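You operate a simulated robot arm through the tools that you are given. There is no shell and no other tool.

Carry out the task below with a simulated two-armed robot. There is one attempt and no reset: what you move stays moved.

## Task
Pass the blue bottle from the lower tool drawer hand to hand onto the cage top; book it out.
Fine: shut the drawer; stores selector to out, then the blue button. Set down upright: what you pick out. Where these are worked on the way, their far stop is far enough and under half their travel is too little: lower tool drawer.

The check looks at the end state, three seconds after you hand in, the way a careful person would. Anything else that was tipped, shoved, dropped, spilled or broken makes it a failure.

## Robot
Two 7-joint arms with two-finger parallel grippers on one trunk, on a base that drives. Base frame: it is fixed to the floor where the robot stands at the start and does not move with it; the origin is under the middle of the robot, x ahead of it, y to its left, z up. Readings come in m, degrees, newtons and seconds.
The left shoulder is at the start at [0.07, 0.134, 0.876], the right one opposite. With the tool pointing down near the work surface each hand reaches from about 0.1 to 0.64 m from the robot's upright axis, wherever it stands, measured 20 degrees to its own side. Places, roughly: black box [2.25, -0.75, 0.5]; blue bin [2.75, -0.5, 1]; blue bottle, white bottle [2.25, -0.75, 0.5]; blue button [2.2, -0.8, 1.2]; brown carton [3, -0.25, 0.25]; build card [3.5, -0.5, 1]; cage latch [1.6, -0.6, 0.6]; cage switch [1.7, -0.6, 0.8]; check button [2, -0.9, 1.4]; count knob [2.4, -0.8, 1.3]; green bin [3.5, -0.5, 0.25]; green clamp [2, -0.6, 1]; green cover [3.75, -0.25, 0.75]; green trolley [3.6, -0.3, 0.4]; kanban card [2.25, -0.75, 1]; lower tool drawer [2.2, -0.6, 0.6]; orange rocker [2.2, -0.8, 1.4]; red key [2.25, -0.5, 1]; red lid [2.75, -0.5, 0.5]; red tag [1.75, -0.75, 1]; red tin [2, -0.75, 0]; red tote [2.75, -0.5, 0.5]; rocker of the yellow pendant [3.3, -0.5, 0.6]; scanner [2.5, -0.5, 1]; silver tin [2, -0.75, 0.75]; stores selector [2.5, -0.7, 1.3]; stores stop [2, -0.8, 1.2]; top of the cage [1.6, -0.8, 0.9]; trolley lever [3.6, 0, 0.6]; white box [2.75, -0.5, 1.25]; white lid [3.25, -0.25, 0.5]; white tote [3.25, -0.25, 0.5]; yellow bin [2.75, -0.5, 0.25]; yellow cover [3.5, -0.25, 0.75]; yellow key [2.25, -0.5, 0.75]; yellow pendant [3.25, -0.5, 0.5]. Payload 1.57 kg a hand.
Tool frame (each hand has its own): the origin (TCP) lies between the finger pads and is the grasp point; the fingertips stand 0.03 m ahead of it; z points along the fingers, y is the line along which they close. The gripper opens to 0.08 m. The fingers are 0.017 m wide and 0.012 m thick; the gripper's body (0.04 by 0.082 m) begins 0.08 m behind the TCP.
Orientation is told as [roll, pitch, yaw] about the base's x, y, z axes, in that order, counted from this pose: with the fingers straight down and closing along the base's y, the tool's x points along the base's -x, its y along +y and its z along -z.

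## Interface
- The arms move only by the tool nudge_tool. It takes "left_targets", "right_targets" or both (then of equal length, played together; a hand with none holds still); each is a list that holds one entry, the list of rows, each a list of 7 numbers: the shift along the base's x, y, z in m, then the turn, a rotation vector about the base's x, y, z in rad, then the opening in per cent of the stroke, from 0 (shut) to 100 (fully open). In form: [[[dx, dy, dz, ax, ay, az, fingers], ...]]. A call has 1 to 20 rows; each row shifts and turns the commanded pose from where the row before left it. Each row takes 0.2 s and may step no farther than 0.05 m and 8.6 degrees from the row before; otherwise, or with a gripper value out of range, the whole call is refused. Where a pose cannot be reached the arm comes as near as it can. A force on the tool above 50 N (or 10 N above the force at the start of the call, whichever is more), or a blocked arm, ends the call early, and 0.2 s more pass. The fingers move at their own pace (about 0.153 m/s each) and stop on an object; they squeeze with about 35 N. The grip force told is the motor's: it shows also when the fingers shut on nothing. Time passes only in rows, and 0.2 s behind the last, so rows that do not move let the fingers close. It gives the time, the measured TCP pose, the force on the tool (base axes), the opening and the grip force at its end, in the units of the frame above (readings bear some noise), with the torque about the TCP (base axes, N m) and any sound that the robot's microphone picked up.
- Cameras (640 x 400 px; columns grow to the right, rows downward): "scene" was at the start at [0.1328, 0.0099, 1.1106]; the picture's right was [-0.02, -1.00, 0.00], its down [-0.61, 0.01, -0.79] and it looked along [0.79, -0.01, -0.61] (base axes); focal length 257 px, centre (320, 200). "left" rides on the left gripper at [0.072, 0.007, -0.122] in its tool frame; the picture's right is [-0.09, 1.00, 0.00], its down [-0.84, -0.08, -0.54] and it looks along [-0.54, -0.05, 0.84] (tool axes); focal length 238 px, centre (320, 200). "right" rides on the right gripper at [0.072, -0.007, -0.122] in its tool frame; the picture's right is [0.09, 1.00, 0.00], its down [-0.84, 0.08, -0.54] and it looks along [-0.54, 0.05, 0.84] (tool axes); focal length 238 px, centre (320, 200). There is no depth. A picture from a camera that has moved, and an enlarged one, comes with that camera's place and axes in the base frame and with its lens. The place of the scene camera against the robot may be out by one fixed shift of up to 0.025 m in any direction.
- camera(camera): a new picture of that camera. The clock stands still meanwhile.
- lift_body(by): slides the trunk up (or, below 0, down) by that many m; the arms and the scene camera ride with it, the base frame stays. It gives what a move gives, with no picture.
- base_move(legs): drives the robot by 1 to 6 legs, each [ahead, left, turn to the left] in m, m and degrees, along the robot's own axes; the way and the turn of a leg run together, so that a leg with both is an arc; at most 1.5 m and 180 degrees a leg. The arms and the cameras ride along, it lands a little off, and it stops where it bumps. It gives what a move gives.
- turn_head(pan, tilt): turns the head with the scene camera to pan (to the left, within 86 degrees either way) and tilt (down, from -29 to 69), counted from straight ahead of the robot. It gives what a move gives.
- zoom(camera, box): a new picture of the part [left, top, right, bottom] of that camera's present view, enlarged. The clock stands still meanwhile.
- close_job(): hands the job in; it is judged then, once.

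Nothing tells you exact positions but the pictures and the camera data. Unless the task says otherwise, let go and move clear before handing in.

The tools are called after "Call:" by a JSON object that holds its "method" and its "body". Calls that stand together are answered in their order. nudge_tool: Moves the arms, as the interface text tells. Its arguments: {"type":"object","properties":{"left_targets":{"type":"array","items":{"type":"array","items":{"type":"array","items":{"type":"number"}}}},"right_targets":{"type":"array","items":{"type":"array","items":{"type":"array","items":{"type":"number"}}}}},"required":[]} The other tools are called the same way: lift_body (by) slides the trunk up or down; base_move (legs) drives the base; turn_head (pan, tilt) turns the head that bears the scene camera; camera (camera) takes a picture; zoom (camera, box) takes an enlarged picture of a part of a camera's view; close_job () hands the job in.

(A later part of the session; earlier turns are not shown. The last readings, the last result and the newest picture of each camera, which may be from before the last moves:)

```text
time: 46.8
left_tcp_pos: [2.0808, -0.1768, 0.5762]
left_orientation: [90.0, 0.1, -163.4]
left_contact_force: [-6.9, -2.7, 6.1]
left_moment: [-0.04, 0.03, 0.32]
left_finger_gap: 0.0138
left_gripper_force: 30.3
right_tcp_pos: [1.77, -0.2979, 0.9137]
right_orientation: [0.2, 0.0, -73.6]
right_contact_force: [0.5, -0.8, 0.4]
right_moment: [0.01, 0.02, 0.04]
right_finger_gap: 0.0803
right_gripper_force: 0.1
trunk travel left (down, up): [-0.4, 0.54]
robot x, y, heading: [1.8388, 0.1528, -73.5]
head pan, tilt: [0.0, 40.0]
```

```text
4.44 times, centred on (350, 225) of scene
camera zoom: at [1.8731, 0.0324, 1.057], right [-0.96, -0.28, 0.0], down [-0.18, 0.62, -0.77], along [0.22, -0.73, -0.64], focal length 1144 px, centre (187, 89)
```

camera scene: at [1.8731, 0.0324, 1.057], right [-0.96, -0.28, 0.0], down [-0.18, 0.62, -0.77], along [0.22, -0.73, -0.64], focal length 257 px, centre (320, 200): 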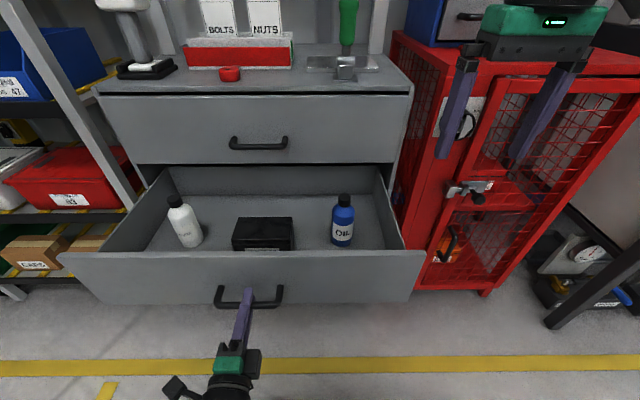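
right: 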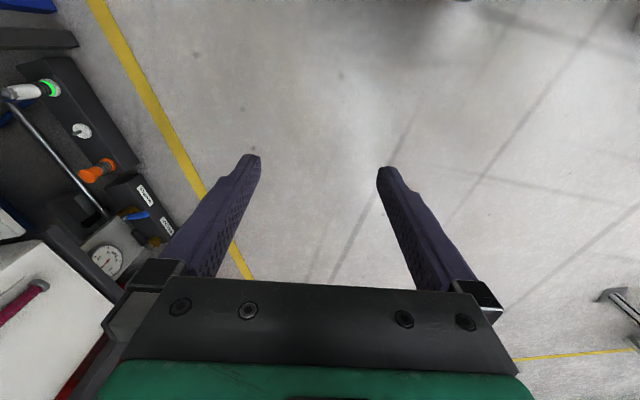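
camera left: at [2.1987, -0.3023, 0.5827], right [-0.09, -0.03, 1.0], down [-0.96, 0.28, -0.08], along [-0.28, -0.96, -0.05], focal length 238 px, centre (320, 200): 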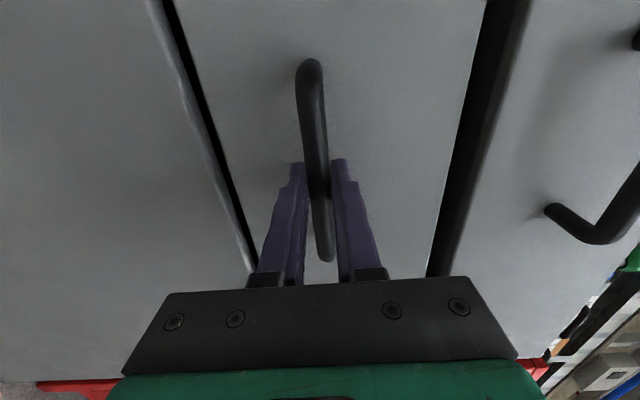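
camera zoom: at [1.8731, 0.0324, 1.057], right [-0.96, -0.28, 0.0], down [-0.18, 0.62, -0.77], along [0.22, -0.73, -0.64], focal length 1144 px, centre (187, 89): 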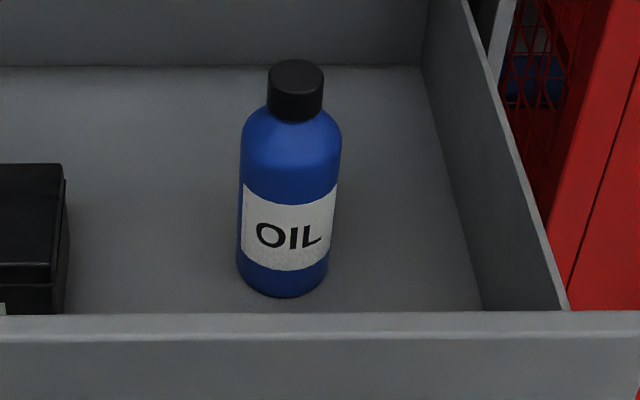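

The blue bottle is about 0.055 m in diameter and 0.165 m tall, standing near [1.96, -0.44]. I'll release the handle, back off and raise the left hand, then turn it tool-down.

Call:
{"method": "nudge_tool", "body": {"left_targets": [[[0, 0, 0, 0, 0, 0, 100], [0, 0, 0, 0, 0, 0, 100], [0, 0, 0, 0, 0, 0, 100], [-0.0085, 0.0288, 0, 0, 0, 0, 100], [-0.0085, 0.0288, 0, 0, 0, 0, 100], [0, 0, 0.04, 0, 0, 0, 100], [0, 0, 0.04, 0, 0, 0, 100], [0, 0, 0.04, 0, 0, 0, 100], [0, 0, 0.04, 0, 0, 0, 100], [0, 0, 0.04, 0, 0, 0, 100], [0, 0, 0.04, 0, 0, 0, 100], [0, 0, 0.04, 0, 0, 0, 100], [0, 0, 0.04, 0, 0, 0, 100]]]}}

Call:
{"method": "nudge_tool", "body": {"left_targets": [[[0, 0, 0, 0.054, 0.1004, 0.0806, 100], [0, 0, 0, 0.054, 0.1004, 0.0806, 100], [0, 0, 0, 0.054, 0.1004, 0.0806, 100], [0, 0, 0, 0.054, 0.1004, 0.0806, 100], [0, 0, 0, 0.054, 0.1004, 0.0806, 100], [0, 0, 0, 0.054, 0.1004, 0.0806, 100], [0, 0, 0, 0.054, 0.1004, 0.0806, 100], [0, 0, 0, 0.054, 0.1004, 0.0806, 100], [0, 0, 0, 0.054, 0.1004, 0.0806, 100], [0, 0, 0, 0.054, 0.1004, 0.0806, 100], [0, 0, 0, 0.054, 0.1004, 0.0806, 100], [0, 0, 0, 0.054, 0.1004, 0.0806, 100], [0, 0, 0, 0.054, 0.1004, 0.0806, 100], [0, 0, 0, 0.054, 0.1004, 0.0806, 100], [0, 0, 0, 0.054, 0.1004, 0.0806, 100]]]}}

Call:
{"method": "camera", "body": {"camera": "scene"}}

```text
time: 49.6
left_tcp_pos: [2.0447, -0.1603, 0.6287]
left_orientation: [83.7, 6.5, -164.9]
left_contact_force: [-0.4, -0.1, 0.7]
left_moment: [-0.01, -0.02, 0.0]
left_finger_gap: 0.0802
left_gripper_force: 0.2
left hand out of reach, approached as far as the arm can: row 8, 9, 10, 11, 12, 13
right_tcp_pos: [1.7722, -0.299, 0.9134]
right_orientation: [0.0, 0.1, -73.4]
right_contact_force: [0.2, 0.7, -0.6]
right_moment: [-0.06, -0.01, -0.04]
right_finger_gap: 0.0798
right_gripper_force: 0.1
trunk travel left (down, up): [-0.4, 0.54]
robot x, y, heading: [1.8397, 0.1479, -73.3]
head pan, tilt: [0.0, 40.0]
stopped in row 13 (left hand): the arm was blocked; the commanded pose is now the measured one
```

```text
time: 50.9
left_tcp_pos: [2.0342, -0.1493, 0.5722]
left_orientation: [52.4, -0.8, -142.4]
left_contact_force: [-0.3, -0.4, 0.0]
left_moment: [0.0, -0.01, -0.02]
left_finger_gap: 0.0799
left_gripper_force: 0.0
right_tcp_pos: [1.7782, -0.2954, 0.9168]
right_orientation: [-0.5, -0.2, -73.5]
right_contact_force: [-0.6, 0.7, -0.2]
right_moment: [0.05, -0.02, 0.0]
right_finger_gap: 0.0801
right_gripper_force: 0.0
trunk travel left (down, up): [-0.4, 0.54]
robot x, y, heading: [1.8406, 0.1479, -73.5]
head pan, tilt: [0.0, 40.0]
stopped in row 6 (left hand): the arm was blocked; the commanded pose is now the measured one
```

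```text
taken
camera scene: at [1.8815, 0.0359, 1.0572], right [-0.96, -0.28, 0.01], down [-0.19, 0.61, -0.77], along [0.21, -0.74, -0.64], focal length 257 px, centre (320, 200)
```

scene: 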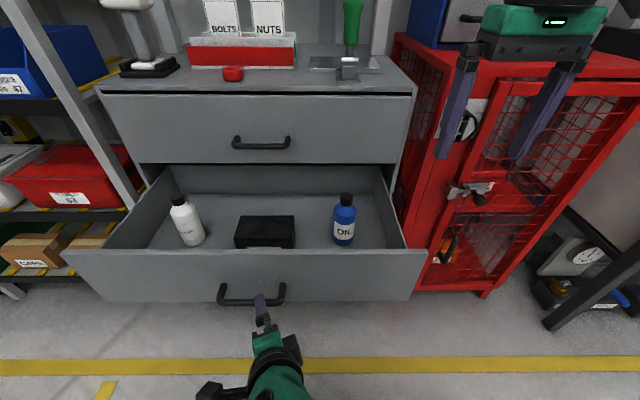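

The left arm is cramped against the trunk. I'll back the base off 0.2 m so the arm has room, clear of the handle.

Call:
{"method": "base_move", "body": {"legs": [[-0.22, 0, 0]]}}

Call:
{"method": "camera", "body": {"camera": "scene"}}

```text
time: 52.6
left_tcp_pos: [1.9736, 0.0556, 0.5732]
left_orientation: [52.4, -1.0, -142.1]
left_contact_force: [0.8, 0.1, -0.5]
left_moment: [0.03, -0.03, 0.01]
left_finger_gap: 0.0801
left_gripper_force: 0.0
right_tcp_pos: [1.7202, -0.0899, 0.916]
right_orientation: [-0.6, -0.2, -73.3]
right_contact_force: [0.7, 0.1, 0.0]
right_moment: [0.02, 0.02, 0.0]
right_finger_gap: 0.08
right_gripper_force: 0.1
trunk travel left (down, up): [-0.4, 0.54]
robot x, y, heading: [1.7785, 0.3538, -73.3]
head pan, tilt: [0.0, 40.0]
```

```text
taken
camera scene: at [1.822, 0.242, 1.0571], right [-0.96, -0.29, 0.01], down [-0.19, 0.61, -0.77], along [0.21, -0.74, -0.64], focal length 257 px, centre (320, 200)
```

scene: 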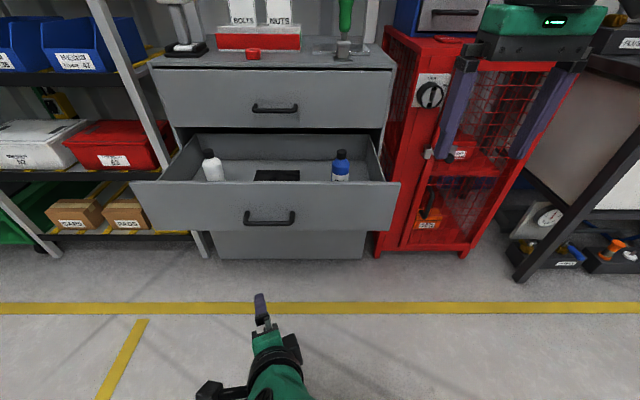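

Call:
{"method": "nudge_tool", "body": {"left_targets": [[[0.0086, -0.0287, 0.01, 0, 0, 0, 100], [0.0086, -0.0287, 0.02, 0, 0, 0, 100], [0.0086, -0.0287, 0.03, 0, 0, 0, 100], [0.0086, -0.0287, 0.03, 0, 0, 0, 100], [0, 0, 0.04, 0, 0, 0, 100], [0, 0, 0.04, 0, 0, 0, 100], [0, 0, 0.04, 0, 0, 0, 100], [0, 0, 0.04, 0, 0, 0, 100]]]}}

Call:
{"method": "camera", "body": {"camera": "scene"}}

```text
time: 53.4
left_tcp_pos: [2.016, -0.0157, 0.6073]
left_orientation: [55.1, 9.2, -144.3]
left_contact_force: [-0.8, -0.4, -0.5]
left_moment: [0.01, -0.02, -0.01]
left_finger_gap: 0.0799
left_gripper_force: 0.1
right_tcp_pos: [1.7115, -0.0945, 0.9135]
right_orientation: [0.1, 0.0, -73.2]
right_contact_force: [0.2, 0.1, 0.1]
right_moment: [0.01, -0.05, 0.03]
right_finger_gap: 0.0799
right_gripper_force: 0.2
trunk travel left (down, up): [-0.4, 0.54]
robot x, y, heading: [1.7808, 0.3557, -73.7]
head pan, tilt: [0.0, 40.0]
stopped in row 4 (left hand): the arm was blocked; the commanded pose is now the measured one
```

```text
taken
camera scene: at [1.8128, 0.2361, 1.0566], right [-0.96, -0.29, 0.0], down [-0.18, 0.62, -0.77], along [0.22, -0.73, -0.64], focal length 257 px, centre (320, 200)
```

scene: 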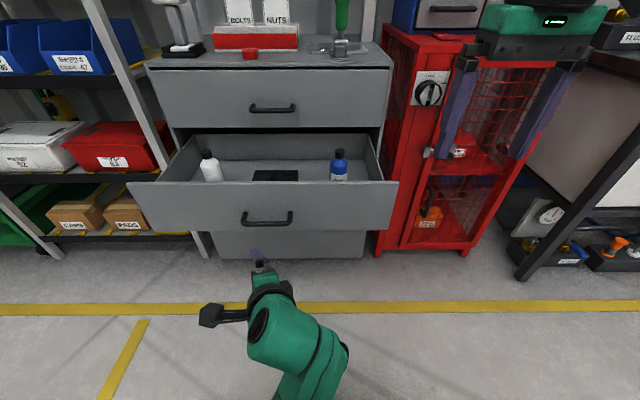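

Call:
{"method": "nudge_tool", "body": {"left_targets": [[[0.0057, -0.0192, 0, 0, 0, 0, 100], [0.0086, -0.0287, 0, 0, 0, 0, 100], [0.0086, -0.0287, 0, 0, 0, 0, 100], [0.0086, -0.0287, 0, 0, 0, 0, 100], [0.0086, -0.0287, 0, 0, 0, 0, 100]]]}}

Call:
{"method": "turn_head", "body": {"pan": 30, "tilt": 60}}

Call:
{"method": "camera", "body": {"camera": "scene"}}

```text
time: 54.6
left_tcp_pos: [2.0724, -0.1416, 0.5943]
left_orientation: [55.0, 12.3, -143.3]
left_contact_force: [-0.5, 0.3, 0.0]
left_moment: [-0.01, 0.01, 0.02]
left_finger_gap: 0.08
left_gripper_force: 0.0
right_tcp_pos: [1.7124, -0.094, 0.9139]
right_orientation: [0.1, 0.0, -73.3]
right_contact_force: [0.2, 0.6, 0.2]
right_moment: [0.01, -0.04, -0.01]
right_finger_gap: 0.0801
right_gripper_force: 0.0
trunk travel left (down, up): [-0.4, 0.54]
robot x, y, heading: [1.7759, 0.3561, -73.4]
head pan, tilt: [0.0, 40.0]
```

```text
time: 55.5
left_tcp_pos: [2.0743, -0.1431, 0.599]
left_orientation: [55.6, 12.1, -143.3]
left_contact_force: [0.3, -0.6, 0.8]
left_moment: [-0.01, 0.0, 0.0]
left_finger_gap: 0.08
left_gripper_force: 0.1
right_tcp_pos: [1.7127, -0.0931, 0.9144]
right_orientation: [0.0, -0.1, -73.3]
right_contact_force: [-0.4, -0.3, -0.4]
right_moment: [0.01, 0.01, 0.0]
right_finger_gap: 0.0799
right_gripper_force: 0.1
trunk travel left (down, up): [-0.4, 0.54]
robot x, y, heading: [1.776, 0.3586, -73.6]
head pan, tilt: [30.0, 60.0]
```

```text
taken
camera scene: at [1.8379, 0.2729, 1.0302], right [-0.69, -0.73, 0.0], down [-0.63, 0.6, -0.5], along [0.36, -0.34, -0.87], focal length 257 px, centre (320, 200)
```

scene: 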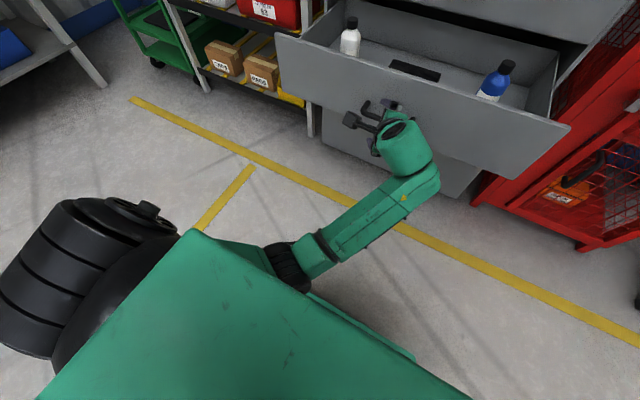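

The forearm has folded inward in front of the trunk. With the hand now farther out, I'll raise it step by step, away from the handle.

Call:
{"method": "nudge_tool", "body": {"left_targets": [[[0, 0, 0.02, 0, 0, 0, 100], [0, 0, 0.03, 0, 0, 0, 100], [0, 0, 0.03, 0, 0, 0, 100], [0, 0, 0.03, 0, 0, 0, 100], [0, 0, 0.03, 0, 0, 0, 100], [0, 0, 0.03, 0, 0, 0, 100]]]}}

Call:
{"method": "camera", "body": {"camera": "scene"}}

```text
time: 57.0
left_tcp_pos: [2.0543, -0.1495, 0.7793]
left_orientation: [55.0, 8.8, -144.2]
left_contact_force: [0.3, -0.7, 0.0]
left_moment: [0.0, 0.04, 0.01]
left_finger_gap: 0.08
left_gripper_force: 0.0
right_tcp_pos: [1.7124, -0.0916, 0.9133]
right_orientation: [-0.1, -0.1, -73.3]
right_contact_force: [-0.6, 0.3, -0.3]
right_moment: [-0.03, -0.02, 0.01]
right_finger_gap: 0.0801
right_gripper_force: 0.1
trunk travel left (down, up): [-0.4, 0.54]
robot x, y, heading: [1.7811, 0.3562, -73.3]
head pan, tilt: [30.0, 60.0]
```

```text
taken
camera scene: at [1.8376, 0.2731, 1.0302], right [-0.69, -0.73, 0.0], down [-0.63, 0.59, -0.5], along [0.36, -0.34, -0.87], focal length 257 px, centre (320, 200)
```

scene: 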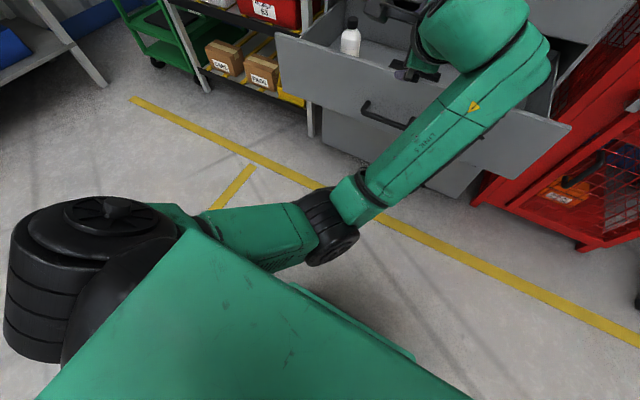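

The arm rises freely now. I'll rotate the hand back to tool-down while moving a bit left and up.

Call:
{"method": "nudge_tool", "body": {"left_targets": [[[0.0086, 0.0026, 0.012, 0.017, 0.0927, 0.1095, 100], [0.0086, 0.0026, 0.012, 0.017, 0.0927, 0.1095, 100], [0.0086, 0.0026, 0.012, 0.017, 0.0927, 0.1095, 100], [0.0086, 0.0026, 0.012, 0.017, 0.0927, 0.1095, 100], [0.0086, 0.0026, 0.012, 0.017, 0.0927, 0.1095, 100], [0.0086, 0.0026, 0.012, 0.017, 0.0927, 0.1095, 100], [0.0086, 0.0026, 0.012, 0.017, 0.0927, 0.1095, 100], [0.0086, 0.0026, 0.012, 0.017, 0.0927, 0.1095, 100], [0.0086, 0.0026, 0.012, 0.017, 0.0927, 0.1095, 100], [0.0086, 0.0026, 0.012, 0.017, 0.0927, 0.1095, 100], [0.0086, 0.0026, 0.012, 0.017, 0.0927, 0.1095, 100]]]}}

Call:
{"method": "camera", "body": {"camera": "scene"}}

```text
time: 59.4
left_tcp_pos: [2.1366, -0.1447, 0.8758]
left_orientation: [15.2, -5.3, -93.0]
left_contact_force: [0.0, -0.3, 0.0]
left_moment: [0.0, 0.0, 0.03]
left_finger_gap: 0.08
left_gripper_force: 0.0
left hand out of reach, approached as far as the arm can: row 4, 5, 9, 10, 11
right_tcp_pos: [1.7134, -0.093, 0.9137]
right_orientation: [0.0, -0.1, -73.3]
right_contact_force: [-0.2, 0.2, 1.2]
right_moment: [-0.01, 0.02, 0.02]
right_finger_gap: 0.08
right_gripper_force: 0.0
trunk travel left (down, up): [-0.4, 0.54]
robot x, y, heading: [1.7792, 0.3577, -73.2]
head pan, tilt: [30.0, 60.0]
```

```text
taken
camera scene: at [1.8379, 0.2728, 1.0302], right [-0.69, -0.73, 0.0], down [-0.63, 0.59, -0.5], along [0.36, -0.34, -0.87], focal length 257 px, centre (320, 200)
```

scene: 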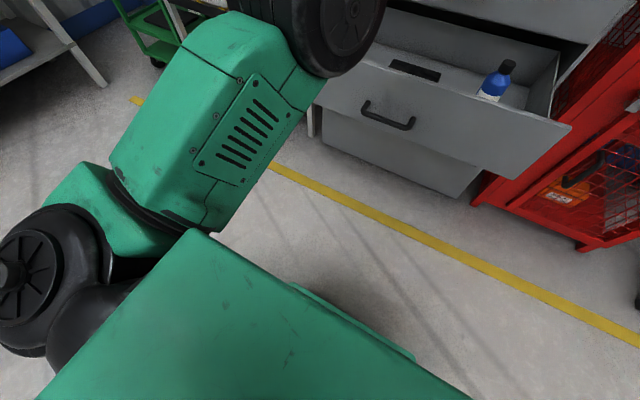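

The arm is back in a good posture. I'll finish the turn to tool-down, retract slightly, then drive forward and right to bring the bottle in front of the left hand.

Call:
{"method": "nudge_tool", "body": {"left_targets": [[[-0.0057, 0.0192, 0, 0.0149, 0.0689, 0.0824, 100], [-0.0057, 0.0192, 0, 0.0149, 0.0689, 0.0824, 100], [-0.0057, 0.0192, 0, 0.0149, 0.0689, 0.0824, 100], [-0.0057, 0.0192, 0, 0.0149, 0.0689, 0.0824, 100]]]}}

Call:
{"method": "base_move", "body": {"legs": [[0, -0.207, 0], [0.2, 0, 0]]}}

Call:
{"method": "turn_head", "body": {"pan": 0, "tilt": 40}}

Call:
{"method": "camera", "body": {"camera": "scene"}}

Call:
{"method": "camera", "body": {"camera": "left"}}

```text
time: 60.4
left_tcp_pos: [2.1173, -0.0906, 0.8856]
left_orientation: [1.8, -2.1, -75.0]
left_contact_force: [0.2, 0.8, 0.0]
left_moment: [-0.04, 0.03, 0.0]
left_finger_gap: 0.0802
left_gripper_force: 0.0
left hand out of reach, approached as far as the arm can: row 1, 3
right_tcp_pos: [1.7121, -0.0933, 0.9143]
right_orientation: [0.0, -0.1, -73.3]
right_contact_force: [0.3, -0.6, -0.5]
right_moment: [-0.03, -0.04, 0.0]
right_finger_gap: 0.0799
right_gripper_force: 0.1
trunk travel left (down, up): [-0.4, 0.54]
robot x, y, heading: [1.781, 0.3594, -73.3]
head pan, tilt: [30.0, 60.0]
```

```text
time: 63.1
left_tcp_pos: [1.9776, -0.3378, 0.8842]
left_orientation: [1.7, -2.1, -75.3]
left_contact_force: [0.6, 0.8, -0.8]
left_moment: [0.04, 0.01, 0.02]
left_finger_gap: 0.0803
left_gripper_force: 0.1
right_tcp_pos: [1.5723, -0.339, 0.9153]
right_orientation: [0.1, 0.1, -73.3]
right_contact_force: [0.7, -0.6, -0.4]
right_moment: [0.05, -0.02, 0.0]
right_finger_gap: 0.08
right_gripper_force: 0.0
trunk travel left (down, up): [-0.4, 0.54]
robot x, y, heading: [1.6406, 0.1115, -73.4]
head pan, tilt: [30.0, 60.0]
```

```text
time: 64.1
left_tcp_pos: [1.9772, -0.3376, 0.8845]
left_orientation: [1.8, -2.2, -75.2]
left_contact_force: [-0.5, 0.4, -0.9]
left_moment: [-0.01, 0.01, 0.04]
left_finger_gap: 0.08
left_gripper_force: 0.1
right_tcp_pos: [1.5711, -0.3396, 0.9142]
right_orientation: [0.0, -0.1, -73.3]
right_contact_force: [0.5, 0.3, 0.7]
right_moment: [0.02, -0.02, 0.02]
right_finger_gap: 0.0798
right_gripper_force: 0.0
trunk travel left (down, up): [-0.4, 0.54]
robot x, y, heading: [1.6405, 0.1117, -73.6]
head pan, tilt: [0.0, 40.0]
```

```text
taken
camera scene: at [1.6735, -0.0089, 1.0569], right [-0.96, -0.29, 0.0], down [-0.18, 0.62, -0.77], along [0.22, -0.73, -0.64], focal length 257 px, centre (320, 200)
```

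scene: 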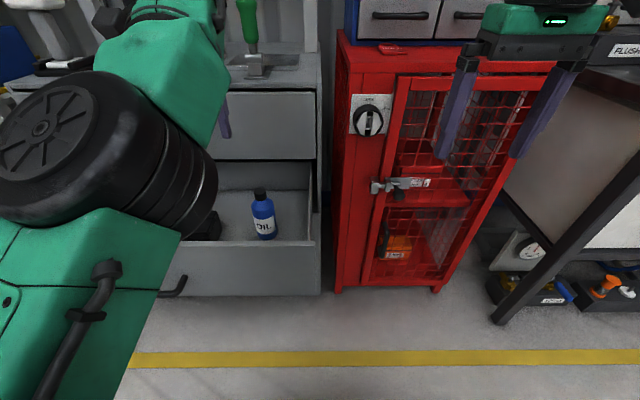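

```text
taken
camera left: at [1.9614, -0.2629, 1.0042], right [0.99, 0.17, 0.03], down [0.12, -0.81, 0.57], along [0.12, -0.56, -0.82], focal length 238 px, centre (320, 200)
```

left: 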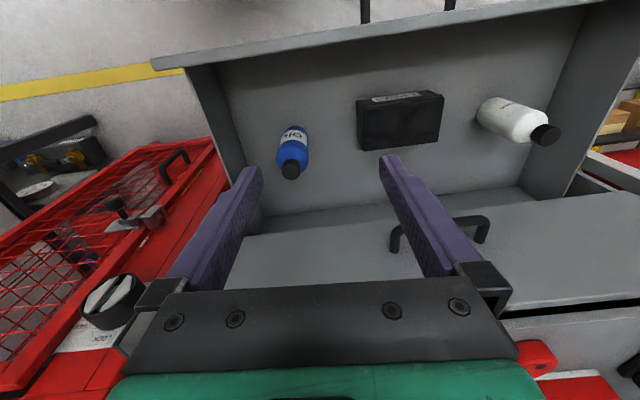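

I'm now positioned with the bottle ahead of the left hand. I'll zoom the wrist camera on it for a precise fix.

Call:
{"method": "zoom", "body": {"camera": "left", "box": [240, 100, 360, 200]}}

Call:
{"method": "zoom", "body": {"camera": "scene", "box": [200, 150, 340, 260]}}

```text
4.00 times, centred on (300, 150) of left
camera zoom: at [1.9614, -0.2629, 1.0042], right [0.99, 0.17, 0.03], down [0.12, -0.81, 0.57], along [0.12, -0.56, -0.82], focal length 953 px, centre (400, 400)
```

zoom: 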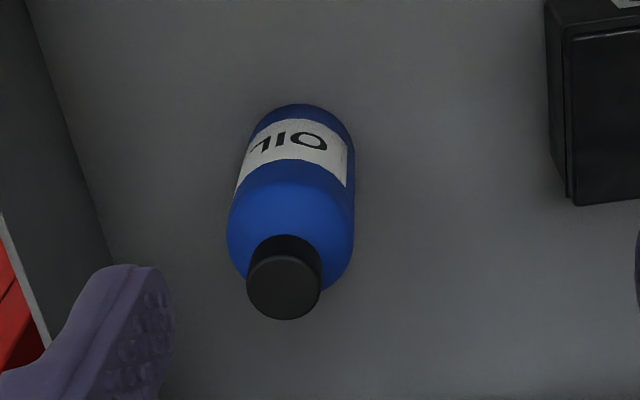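

```text
3.64 times, centred on (270, 205) of scene
camera zoom: at [1.6735, -0.0089, 1.0569], right [-0.96, -0.29, 0.0], down [-0.18, 0.62, -0.77], along [0.22, -0.73, -0.64], focal length 936 px, centre (502, 182)
```

zoom: 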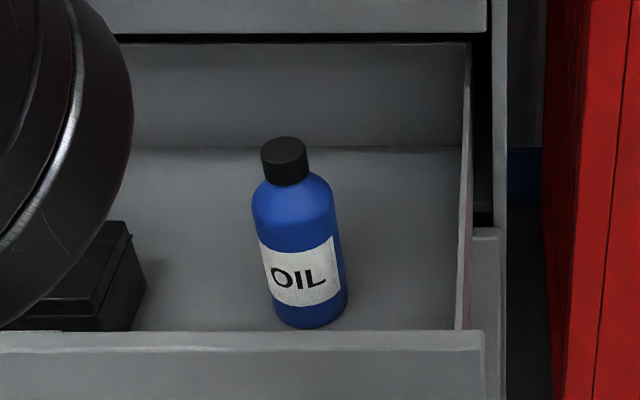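

The wrist camera puts the bottle axis at about [1.957, -0.444], top at z≈0.67. I'll level the left tool, move the base forward 5 cm, and take another look.

Call:
{"method": "nudge_tool", "body": {"left_targets": [[[0, 0, 0, 0.0263, 0.0405, 0.03, 100], [0, 0, 0, 0, 0, 0, 100]]]}}

Call:
{"method": "base_move", "body": {"legs": [[0.05, 0, 0]]}}

Call:
{"method": "camera", "body": {"camera": "left"}}

```text
time: 64.7
left_tcp_pos: [1.9763, -0.3369, 0.8852]
left_orientation: [0.0, -0.1, -73.5]
left_contact_force: [0.2, 0.4, -0.2]
left_moment: [0.0, -0.01, 0.03]
left_finger_gap: 0.08
left_gripper_force: 0.1
right_tcp_pos: [1.5709, -0.34, 0.9137]
right_orientation: [-0.1, 0.0, -73.3]
right_contact_force: [0.1, 0.0, 0.1]
right_moment: [0.01, -0.01, 0.02]
right_finger_gap: 0.08
right_gripper_force: 0.2
trunk travel left (down, up): [-0.4, 0.54]
robot x, y, heading: [1.6377, 0.113, -73.4]
head pan, tilt: [0.0, 40.0]
```

```text
time: 65.6
left_tcp_pos: [1.9924, -0.3865, 0.8855]
left_orientation: [-0.1, -0.1, -73.4]
left_contact_force: [-0.2, -1.0, -0.6]
left_moment: [0.05, -0.01, 0.02]
left_finger_gap: 0.0801
left_gripper_force: 0.1
right_tcp_pos: [1.5878, -0.3883, 0.9149]
right_orientation: [0.1, 0.1, -73.2]
right_contact_force: [0.3, 0.0, 0.2]
right_moment: [0.03, 0.02, -0.01]
right_finger_gap: 0.0801
right_gripper_force: 0.0
trunk travel left (down, up): [-0.4, 0.54]
robot x, y, heading: [1.6546, 0.0626, -73.5]
head pan, tilt: [0.0, 40.0]
```

```text
taken
camera left: at [1.9788, -0.3157, 1.0061], right [0.98, 0.19, 0.0], down [0.16, -0.82, 0.54], along [0.11, -0.53, -0.84], focal length 238 px, centre (320, 200)
```

left: 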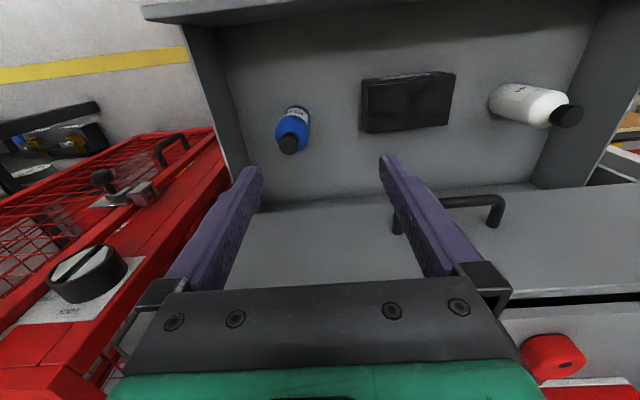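

Bottle axis confirmed at [1.958, -0.444]. I'll move above it and descend to just above the cap, then verify alignment.

Call:
{"method": "nudge_tool", "body": {"left_targets": [[[-0.0172, -0.0287, 0, 0, 0, 0, 100], [-0.0172, -0.0288, 0, 0, 0, 0, 100], [0, 0, -0.04, 0, 0, 0, 100], [0, 0, -0.04, 0, 0, 0, 100], [0, 0, -0.04, 0, 0, 0, 100], [0, 0, -0.035, 0, 0, 0, 100], [0, 0, 0, 0, 0, 0, 100]]]}}

Call:
{"method": "camera", "body": {"camera": "left"}}

Call:
{"method": "camera", "body": {"camera": "scene"}}

```text
time: 67.2
left_tcp_pos: [1.978, -0.4184, 0.7669]
left_orientation: [-0.1, -0.1, -73.5]
left_contact_force: [-0.7, 0.5, 0.1]
left_moment: [0.01, 0.0, 0.0]
left_finger_gap: 0.0799
left_gripper_force: 0.0
left hand out of reach, approached as far as the arm can: row 1, 2, 5, 6
right_tcp_pos: [1.5861, -0.3872, 0.9153]
right_orientation: [0.0, -0.2, -73.3]
right_contact_force: [0.7, 0.6, 0.4]
right_moment: [0.01, 0.0, -0.03]
right_finger_gap: 0.0801
right_gripper_force: 0.0
trunk travel left (down, up): [-0.4, 0.54]
robot x, y, heading: [1.657, 0.0615, -73.3]
head pan, tilt: [0.0, 40.0]
```

```text
taken
camera left: at [1.9651, -0.3479, 0.8886], right [0.98, 0.19, 0.0], down [0.16, -0.82, 0.54], along [0.1, -0.53, -0.84], focal length 238 px, centre (320, 200)
```

left: 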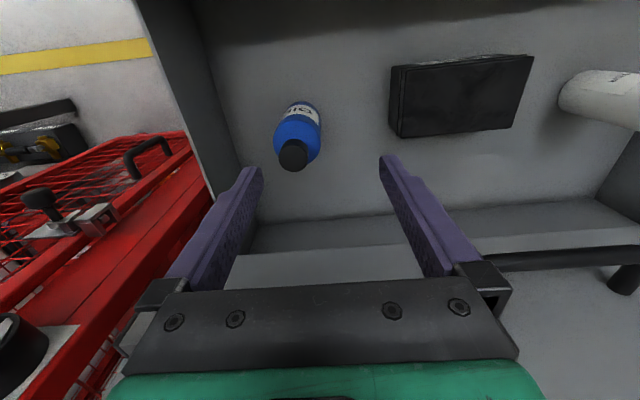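

```text
taken
camera scene: at [1.6878, -0.0574, 1.0569], right [-0.96, -0.29, 0.0], down [-0.18, 0.62, -0.77], along [0.22, -0.73, -0.64], focal length 257 px, centre (320, 200)
```

scene: 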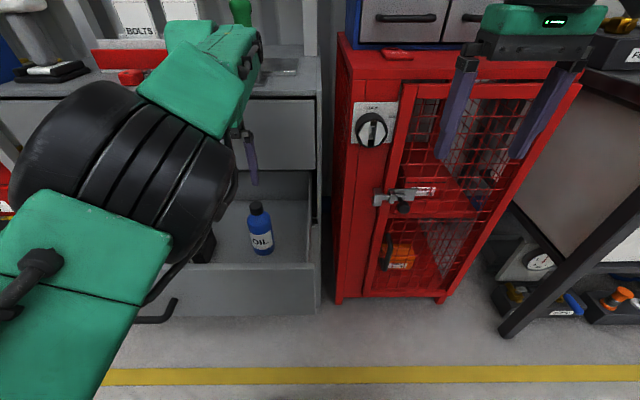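

The arm cannot quite reach at this height. I'll pull back toward me about 6 cm to see how it tracks, then go down behind the bottle and slide forward around it.

Call:
{"method": "nudge_tool", "body": {"left_targets": [[[-0.0085, 0.0288, 0, 0, 0, 0, 100], [-0.0085, 0.0288, 0, 0, 0, 0, 100], [0, 0, 0, 0, 0, 0, 100]]]}}

```text
time: 68.0
left_tcp_pos: [1.9876, -0.4072, 0.7749]
left_orientation: [-0.2, 0.0, -73.3]
left_contact_force: [0.3, -0.2, -0.4]
left_moment: [-0.02, 0.0, 0.01]
left_finger_gap: 0.0798
left_gripper_force: 0.0
left hand out of reach, approached as far as the arm can: row 1, 2
right_tcp_pos: [1.586, -0.3871, 0.9146]
right_orientation: [-0.1, -0.1, -73.3]
right_contact_force: [-0.1, 0.8, 0.4]
right_moment: [-0.02, 0.03, 0.02]
right_finger_gap: 0.0799
right_gripper_force: 0.1
trunk travel left (down, up): [-0.4, 0.54]
robot x, y, heading: [1.6521, 0.0587, -73.1]
head pan, tilt: [0.0, 40.0]
```

Call:
{"method": "turn_head", "body": {"pan": 45, "tilt": 35}}

Call:
{"method": "camera", "body": {"camera": "scene"}}

Call:
{"method": "turn_head", "body": {"pan": 15, "tilt": 40}}

Call:
{"method": "camera", "body": {"camera": "scene"}}

```text
time: 69.2
left_tcp_pos: [1.9878, -0.4075, 0.7733]
left_orientation: [-0.4, -0.1, -73.3]
left_contact_force: [-0.2, -0.4, 0.7]
left_moment: [-0.01, 0.01, -0.02]
left_finger_gap: 0.0803
left_gripper_force: 0.0
right_tcp_pos: [1.5862, -0.3878, 0.9142]
right_orientation: [0.0, -0.1, -73.4]
right_contact_force: [0.7, 0.4, 0.3]
right_moment: [0.02, 0.02, -0.01]
right_finger_gap: 0.0802
right_gripper_force: 0.1
trunk travel left (down, up): [-0.4, 0.54]
robot x, y, heading: [1.6536, 0.0652, -73.2]
head pan, tilt: [45.0, 35.0]
```

```text
taken
camera scene: at [1.741, -0.0179, 1.0645], right [-0.48, -0.88, 0.0], down [-0.5, 0.27, -0.82], along [0.72, -0.39, -0.57], focal length 257 px, centre (320, 200)
```

scene: 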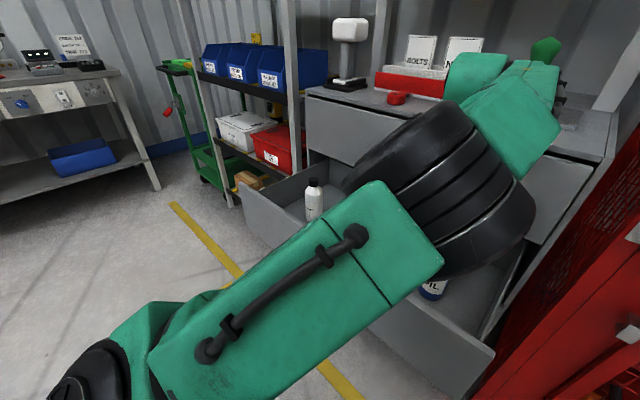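

```text
time: 70.1
left_tcp_pos: [1.9874, -0.4081, 0.7745]
left_orientation: [-0.1, 0.0, -73.3]
left_contact_force: [-0.2, 0.0, 0.2]
left_moment: [0.0, 0.0, 0.0]
left_finger_gap: 0.0801
left_gripper_force: 0.1
right_tcp_pos: [1.5858, -0.3872, 0.9143]
right_orientation: [0.0, -0.1, -73.3]
right_contact_force: [0.0, 0.1, -0.3]
right_moment: [0.01, 0.02, 0.03]
right_finger_gap: 0.0801
right_gripper_force: 0.1
trunk travel left (down, up): [-0.4, 0.54]
robot x, y, heading: [1.6566, 0.0588, -73.3]
head pan, tilt: [15.0, 40.0]
```

```text
taken
camera scene: at [1.7082, -0.0483, 1.0569], right [-0.85, -0.52, 0.0], down [-0.34, 0.55, -0.77], along [0.4, -0.65, -0.64], focal length 257 px, centre (320, 200)
```

scene: 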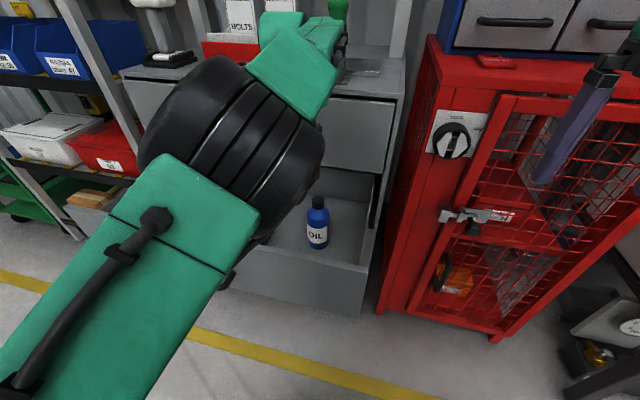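

The left elbow sits low in front of the shoulder, limiting it. I'll raise the left hand and swing it out to the left to see whether its posture relaxes.

Call:
{"method": "nudge_tool", "body": {"left_targets": [[[0, 0, 0.04, 0, 0, 0, 100], [0, 0, 0.04, 0, 0, 0, 100], [0, 0, 0.04, 0, 0, 0, 100], [0.0259, 0.0206, 0, 0, 0, 0, 100], [0.0259, 0.0206, 0, 0, 0, 0, 100], [0.0259, 0.0206, 0, 0, 0, 0, 100], [0.0259, 0.0206, 0, 0, 0, 0, 100], [0.0259, 0.0206, 0, 0, 0, 0, 100], [0.0259, 0.0206, 0, 0, 0, 0, 100]]]}}

Call:
{"method": "turn_head", "body": {"pan": 45, "tilt": 35}}

Call:
{"method": "camera", "body": {"camera": "scene"}}

```text
time: 72.1
left_tcp_pos: [2.1407, -0.2813, 0.8632]
left_orientation: [-0.1, -0.2, -73.5]
left_contact_force: [-0.6, -0.3, 1.0]
left_moment: [-0.02, 0.01, -0.02]
left_finger_gap: 0.0799
left_gripper_force: 0.0
left hand out of reach, approached as far as the arm can: row 3
right_tcp_pos: [1.5872, -0.3879, 0.9138]
right_orientation: [-0.1, -0.1, -73.3]
right_contact_force: [-1.2, -0.4, 0.4]
right_moment: [-0.02, 0.04, -0.01]
right_finger_gap: 0.0801
right_gripper_force: 0.0
trunk travel left (down, up): [-0.4, 0.54]
robot x, y, heading: [1.6524, 0.0585, -73.8]
head pan, tilt: [15.0, 40.0]
```

```text
time: 73.0
left_tcp_pos: [2.14, -0.2826, 0.8636]
left_orientation: [0.0, -0.1, -73.4]
left_contact_force: [0.5, 0.6, 1.0]
left_moment: [0.01, 0.01, 0.02]
left_finger_gap: 0.0802
left_gripper_force: 0.1
right_tcp_pos: [1.5866, -0.3872, 0.9132]
right_orientation: [0.0, -0.2, -73.3]
right_contact_force: [0.4, -0.7, -0.8]
right_moment: [-0.02, -0.01, -0.03]
right_finger_gap: 0.08
right_gripper_force: 0.1
trunk travel left (down, up): [-0.4, 0.54]
robot x, y, heading: [1.6537, 0.0592, -73.1]
head pan, tilt: [45.0, 35.0]
```

```text
taken
camera scene: at [1.7411, -0.0179, 1.0645], right [-0.48, -0.88, 0.0], down [-0.5, 0.27, -0.82], along [0.72, -0.39, -0.57], focal length 257 px, centre (320, 200)
```

scene: 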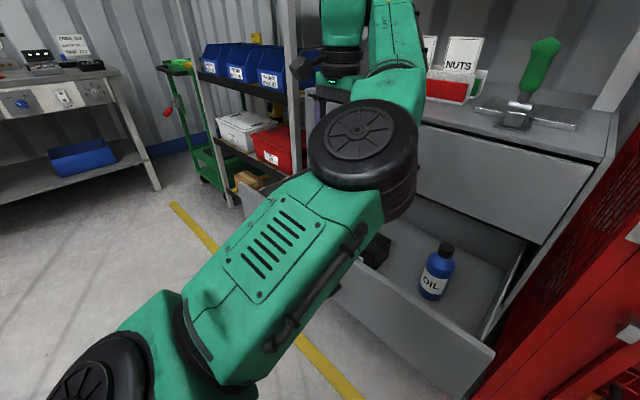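

The left elbow is inside now, so I'll let the right arm (still in its good posture) pick the bottle and the left hand receive it. First test whether the left hand can pitch forward in this posture.

Call:
{"method": "nudge_tool", "body": {"left_targets": [[[0, 0, 0, -0.1337, -0.04, 0, 100], [0, 0, 0, -0.1337, -0.04, 0, 100], [0, 0, 0, -0.1337, -0.04, 0, 100], [0, 0, 0, -0.1337, -0.04, 0, 100], [0, 0, 0, -0.1337, -0.04, 0, 100], [0, 0, 0, -0.1337, -0.04, 0, 100], [0, 0, 0, -0.1337, -0.04, 0, 100], [0, 0, 0, -0.1337, -0.04, 0, 100]]]}}

Call:
{"method": "camera", "body": {"camera": "scene"}}

```text
time: 74.8
left_tcp_pos: [2.1402, -0.2824, 0.8646]
left_orientation: [0.5, -64.2, -73.8]
left_contact_force: [0.1, 0.8, -0.3]
left_moment: [-0.02, 0.01, -0.02]
left_finger_gap: 0.0799
left_gripper_force: 0.1
right_tcp_pos: [1.5868, -0.3873, 0.913]
right_orientation: [0.0, -0.2, -73.3]
right_contact_force: [-0.3, 0.4, -0.5]
right_moment: [0.01, 0.01, -0.01]
right_finger_gap: 0.0798
right_gripper_force: 0.0
trunk travel left (down, up): [-0.4, 0.54]
robot x, y, heading: [1.6545, 0.0596, -73.4]
head pan, tilt: [45.0, 35.0]
```

```text
taken
camera scene: at [1.7413, -0.0178, 1.0645], right [-0.48, -0.88, 0.0], down [-0.5, 0.27, -0.82], along [0.72, -0.39, -0.57], focal length 257 px, centre (320, 200)
```

scene: 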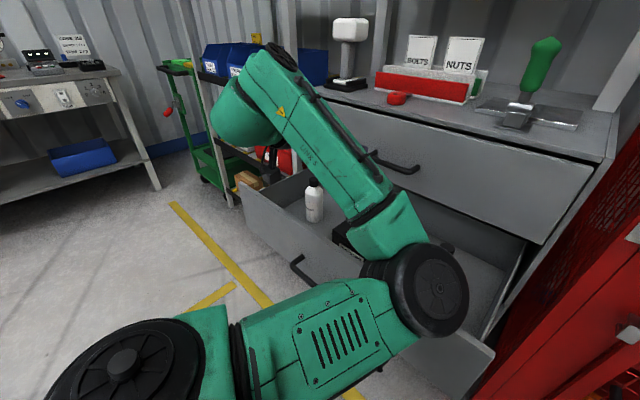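

The left hand pitches forward without trouble here. I'll test moving it toward the centre front (the handover spot), moving the right hand out of the way at the same time.

Call:
{"method": "nudge_tool", "body": {"left_targets": [[[-0.0288, -0.0209, -0.005, 0, 0, 0, 100], [-0.0288, -0.0209, -0.005, 0, 0, 0, 100], [-0.0288, -0.0209, -0.005, 0, 0, 0, 100], [-0.0288, -0.0209, -0.005, 0, 0, 0, 100], [-0.0288, -0.0209, -0.005, 0, 0, 0, 100]]], "right_targets": [[[-0.019, -0.0057, 0.01, 0, 0, 0, 100], [-0.019, -0.0057, 0.01, 0, 0, 0, 100], [-0.019, -0.0057, 0.01, 0, 0, 0, 100], [-0.019, -0.0057, 0.01, 0, 0, 0, 100], [-0.019, -0.0057, 0.01, 0, 0, 0, 100]]]}}

Call:
{"method": "turn_head", "body": {"pan": 10, "tilt": 45}}

Call:
{"method": "camera", "body": {"camera": "scene"}}

```text
time: 76.0
left_tcp_pos: [2.0095, -0.3834, 0.8478]
left_orientation: [3.2, -65.5, -74.3]
left_contact_force: [0.2, -0.2, -0.1]
left_moment: [0.01, 0.0, 0.01]
left_finger_gap: 0.0801
left_gripper_force: 0.0
right_tcp_pos: [1.5031, -0.4019, 0.9411]
right_orientation: [0.0, -0.3, -73.4]
right_contact_force: [0.0, 0.1, -0.2]
right_moment: [0.01, -0.01, 0.03]
right_finger_gap: 0.0802
right_gripper_force: 0.1
right hand out of reach, approached as far as the arm can: row 4, 5
trunk travel left (down, up): [-0.4, 0.54]
robot x, y, heading: [1.6518, 0.0586, -73.8]
head pan, tilt: [45.0, 35.0]
```

```text
time: 77.1
left_tcp_pos: [2.0113, -0.3838, 0.8422]
left_orientation: [4.4, -64.8, -75.5]
left_contact_force: [0.5, 0.3, -0.2]
left_moment: [0.0, -0.01, 0.01]
left_finger_gap: 0.0799
left_gripper_force: 0.1
right_tcp_pos: [1.5054, -0.4, 0.9404]
right_orientation: [0.0, -0.2, -73.4]
right_contact_force: [0.1, -1.1, -0.8]
right_moment: [-0.02, 0.04, -0.01]
right_finger_gap: 0.08
right_gripper_force: 0.1
trunk travel left (down, up): [-0.4, 0.54]
robot x, y, heading: [1.651, 0.0633, -73.4]
head pan, tilt: [10.0, 45.0]
```

```text
taken
camera scene: at [1.7001, -0.0486, 1.0497], right [-0.89, -0.45, 0.0], down [-0.32, 0.63, -0.71], along [0.32, -0.63, -0.71], focal length 257 px, centre (320, 200)
```

scene: 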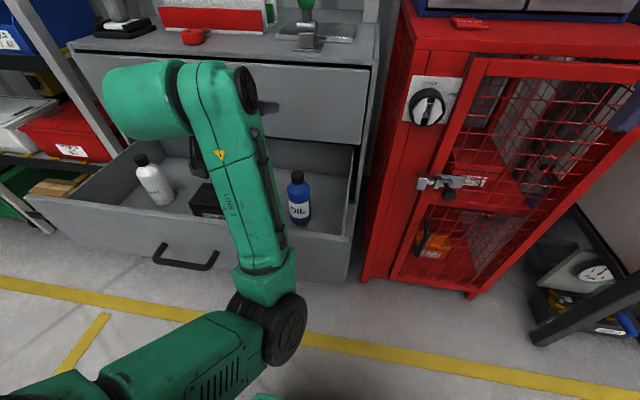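

Reach is tight there, but workable if the left tool is yawed. Plan: right hand picks the bottle, left receives with its tool yawed to the right. First I move the left hand back to its comfortable spot, raise the trunk a bit, and shift the base left so the bottle is before the right shoulder.

Call:
{"method": "nudge_tool", "body": {"left_targets": [[[0.0288, 0.0209, 0.008, 0, 0, 0, 100], [0.0288, 0.0209, 0.008, 0, 0, 0, 100], [0.0288, 0.0209, 0.008, 0, 0, 0, 100], [0.0288, 0.0209, 0.008, 0, 0, 0, 100], [0.0288, 0.0209, 0.008, 0, 0, 0, 100]]], "right_targets": [[[0.014, 0.004, -0.005, 0, 0, 0, 100], [0.014, 0.004, -0.005, 0, 0, 0, 100], [0.014, 0.004, -0.005, 0, 0, 0, 100], [0.014, 0.004, -0.005, 0, 0, 0, 100], [0.014, 0.004, -0.005, 0, 0, 0, 100]]]}}

Call:
{"method": "lift_body", "body": {"by": 0.06}}

Call:
{"method": "base_move", "body": {"legs": [[0, 0.25, 0]]}}

Call:
{"method": "camera", "body": {"camera": "scene"}}

Call:
{"method": "camera", "body": {"camera": "right"}}

```text
time: 78.3
left_tcp_pos: [2.1413, -0.2836, 0.8778]
left_orientation: [0.0, -63.9, -73.5]
left_contact_force: [0.0, -0.1, -0.9]
left_moment: [-0.03, 0.02, -0.01]
left_finger_gap: 0.0801
left_gripper_force: 0.1
right_tcp_pos: [1.5755, -0.3791, 0.9165]
right_orientation: [-0.2, -0.1, -73.3]
right_contact_force: [0.9, -0.4, 0.3]
right_moment: [0.0, 0.03, -0.02]
right_finger_gap: 0.08
right_gripper_force: 0.1
trunk travel left (down, up): [-0.4, 0.54]
robot x, y, heading: [1.6521, 0.0585, -73.4]
head pan, tilt: [10.0, 45.0]
```

```text
time: 79.3
left_tcp_pos: [2.1398, -0.2845, 0.9388]
left_orientation: [0.2, -64.1, -73.6]
left_contact_force: [-0.2, -0.8, 0.0]
left_moment: [-0.01, -0.02, 0.03]
left_finger_gap: 0.0798
left_gripper_force: 0.1
right_tcp_pos: [1.5742, -0.3804, 0.977]
right_orientation: [-0.1, 0.0, -73.3]
right_contact_force: [-0.1, -0.1, 0.3]
right_moment: [-0.01, 0.04, 0.02]
right_finger_gap: 0.08
right_gripper_force: 0.1
trunk travel left (down, up): [-0.46, 0.48]
robot x, y, heading: [1.6535, 0.0602, -73.4]
head pan, tilt: [10.0, 45.0]
```

```text
time: 81.1
left_tcp_pos: [2.3818, -0.2104, 0.9374]
left_orientation: [0.0, -64.1, -73.4]
left_contact_force: [-0.3, -0.6, -0.7]
left_moment: [-0.02, 0.02, 0.01]
left_finger_gap: 0.0799
left_gripper_force: 0.0
right_tcp_pos: [1.8158, -0.3084, 0.9758]
right_orientation: [0.0, -0.2, -73.2]
right_contact_force: [0.8, 0.2, 0.7]
right_moment: [-0.03, 0.04, 0.01]
right_finger_gap: 0.0801
right_gripper_force: 0.1
trunk travel left (down, up): [-0.46, 0.48]
robot x, y, heading: [1.8902, 0.1346, -73.0]
head pan, tilt: [10.0, 45.0]
```

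```text
taken
camera scene: at [1.9408, 0.0236, 1.1096], right [-0.89, -0.45, 0.0], down [-0.32, 0.63, -0.71], along [0.32, -0.63, -0.71], focal length 257 px, centre (320, 200)
```

scene: 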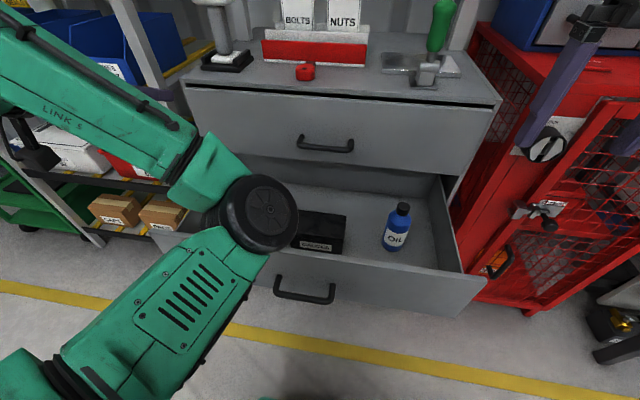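

```text
taken
camera right: at [1.7883, -0.2412, 1.0987], right [0.93, 0.38, 0.0], down [0.32, -0.78, 0.54], along [0.2, -0.5, -0.84], focal length 238 px, centre (320, 200)
```

right: 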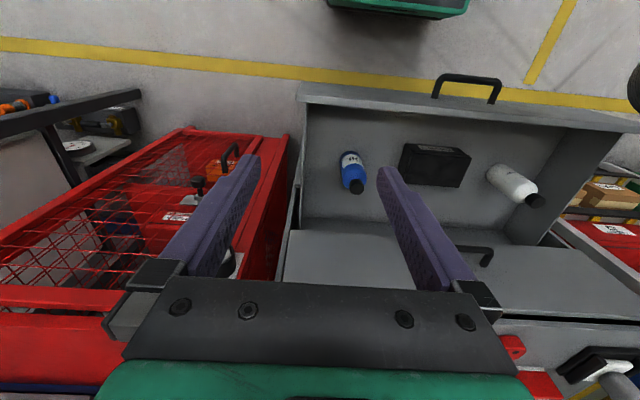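

Bottle is now before the right shoulder (F≈0.57, R≈0.10). I'll lower the right hand to z≈0.80 and bring it above the bottle, then verify alignment.

Call:
{"method": "nudge_tool", "body": {"right_targets": [[[0, 0, -0.044, 0, 0, 0, 100], [0, 0, -0.044, 0, 0, 0, 100], [0, 0, -0.044, 0, 0, 0, 100], [0, 0, -0.044, 0, 0, 0, 100], [0.0282, -0.027, 0, 0, 0, 0, 100], [0.0282, -0.027, 0, 0, 0, 0, 100], [0.0282, -0.027, 0, 0, 0, 0, 100], [0.0282, -0.027, 0, 0, 0, 0, 100], [0.0282, -0.027, 0, 0, 0, 0, 100], [0, 0, 0, 0, 0, 0, 100]]]}}

Call:
{"method": "camera", "body": {"camera": "right"}}

Call:
{"method": "camera", "body": {"camera": "scene"}}

```text
time: 83.3
left_tcp_pos: [2.3795, -0.2108, 0.9387]
left_orientation: [0.3, -64.2, -73.6]
left_contact_force: [-0.5, 0.0, -0.7]
left_moment: [0.0, 0.0, -0.01]
left_finger_gap: 0.0799
left_gripper_force: 0.1
right_tcp_pos: [1.955, -0.4436, 0.8033]
right_orientation: [-0.1, -0.2, -73.1]
right_contact_force: [0.2, 0.3, -0.4]
right_moment: [0.01, -0.04, 0.03]
right_finger_gap: 0.0802
right_gripper_force: 0.0
trunk travel left (down, up): [-0.46, 0.48]
robot x, y, heading: [1.8919, 0.1314, -73.0]
head pan, tilt: [10.0, 45.0]
```

```text
taken
camera right: at [1.9272, -0.3765, 0.9238], right [0.93, 0.38, 0.0], down [0.32, -0.78, 0.54], along [0.21, -0.5, -0.84], focal length 238 px, centre (320, 200)
```

right: 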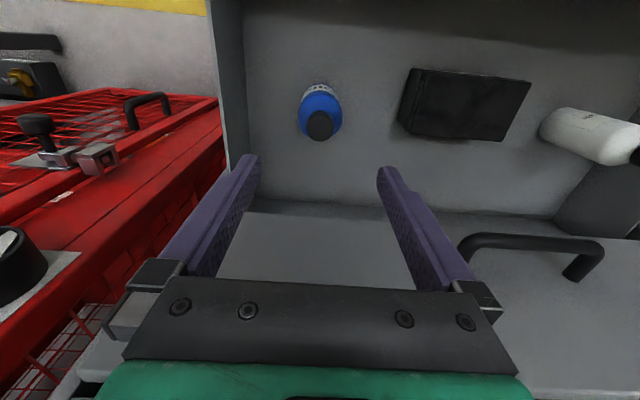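

```text
taken
camera scene: at [1.9394, 0.0234, 1.1097], right [-0.89, -0.45, 0.0], down [-0.32, 0.63, -0.71], along [0.32, -0.63, -0.71], focal length 257 px, centre (320, 200)
```

scene: 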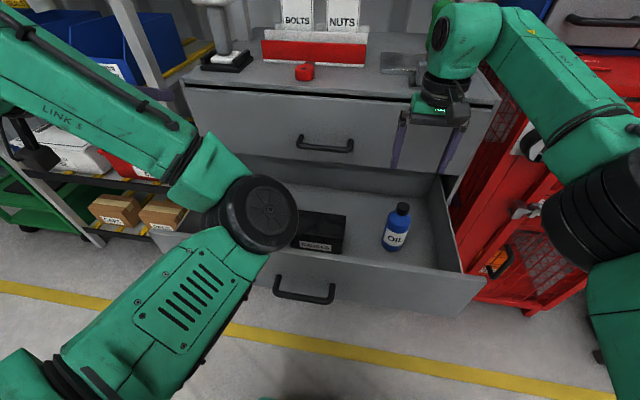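

The right hand is aligned with the bottle within a few millimetres. I'll descend to about 0.70, check, and continue.

Call:
{"method": "nudge_tool", "body": {"right_targets": [[[0, 0, -0.035, 0, 0, 0, 100], [0, 0, -0.035, 0, 0, 0, 100], [0, 0, -0.033, 0, 0, 0, 100], [0, 0, 0, 0, 0, 0, 100]]]}}

Call:
{"method": "camera", "body": {"camera": "right"}}

```text
time: 84.3
left_tcp_pos: [2.3808, -0.2099, 0.9374]
left_orientation: [0.2, -64.1, -73.5]
left_contact_force: [-0.1, 0.3, 0.3]
left_moment: [0.01, 0.02, 0.01]
left_finger_gap: 0.0799
left_gripper_force: 0.1
right_tcp_pos: [1.955, -0.4428, 0.6991]
right_orientation: [-0.1, 0.0, -73.1]
right_contact_force: [-0.1, -1.0, 0.9]
right_moment: [-0.01, -0.01, 0.01]
right_finger_gap: 0.0797
right_gripper_force: 0.0
trunk travel left (down, up): [-0.46, 0.48]
robot x, y, heading: [1.8939, 0.134, -73.4]
head pan, tilt: [10.0, 45.0]
```

```text
taken
camera right: at [1.928, -0.3766, 0.8208], right [0.93, 0.38, 0.0], down [0.32, -0.78, 0.54], along [0.2, -0.5, -0.84], focal length 238 px, centre (320, 200)
```

right: 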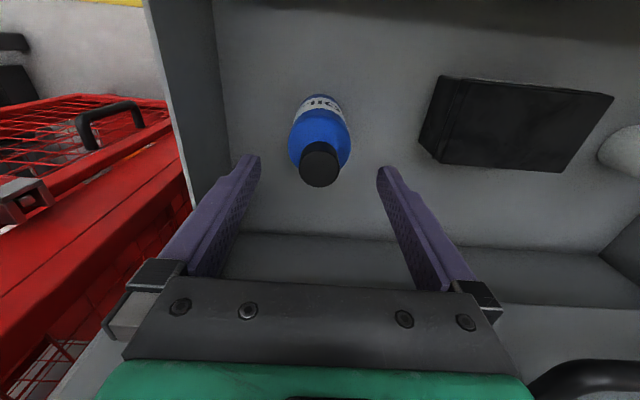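

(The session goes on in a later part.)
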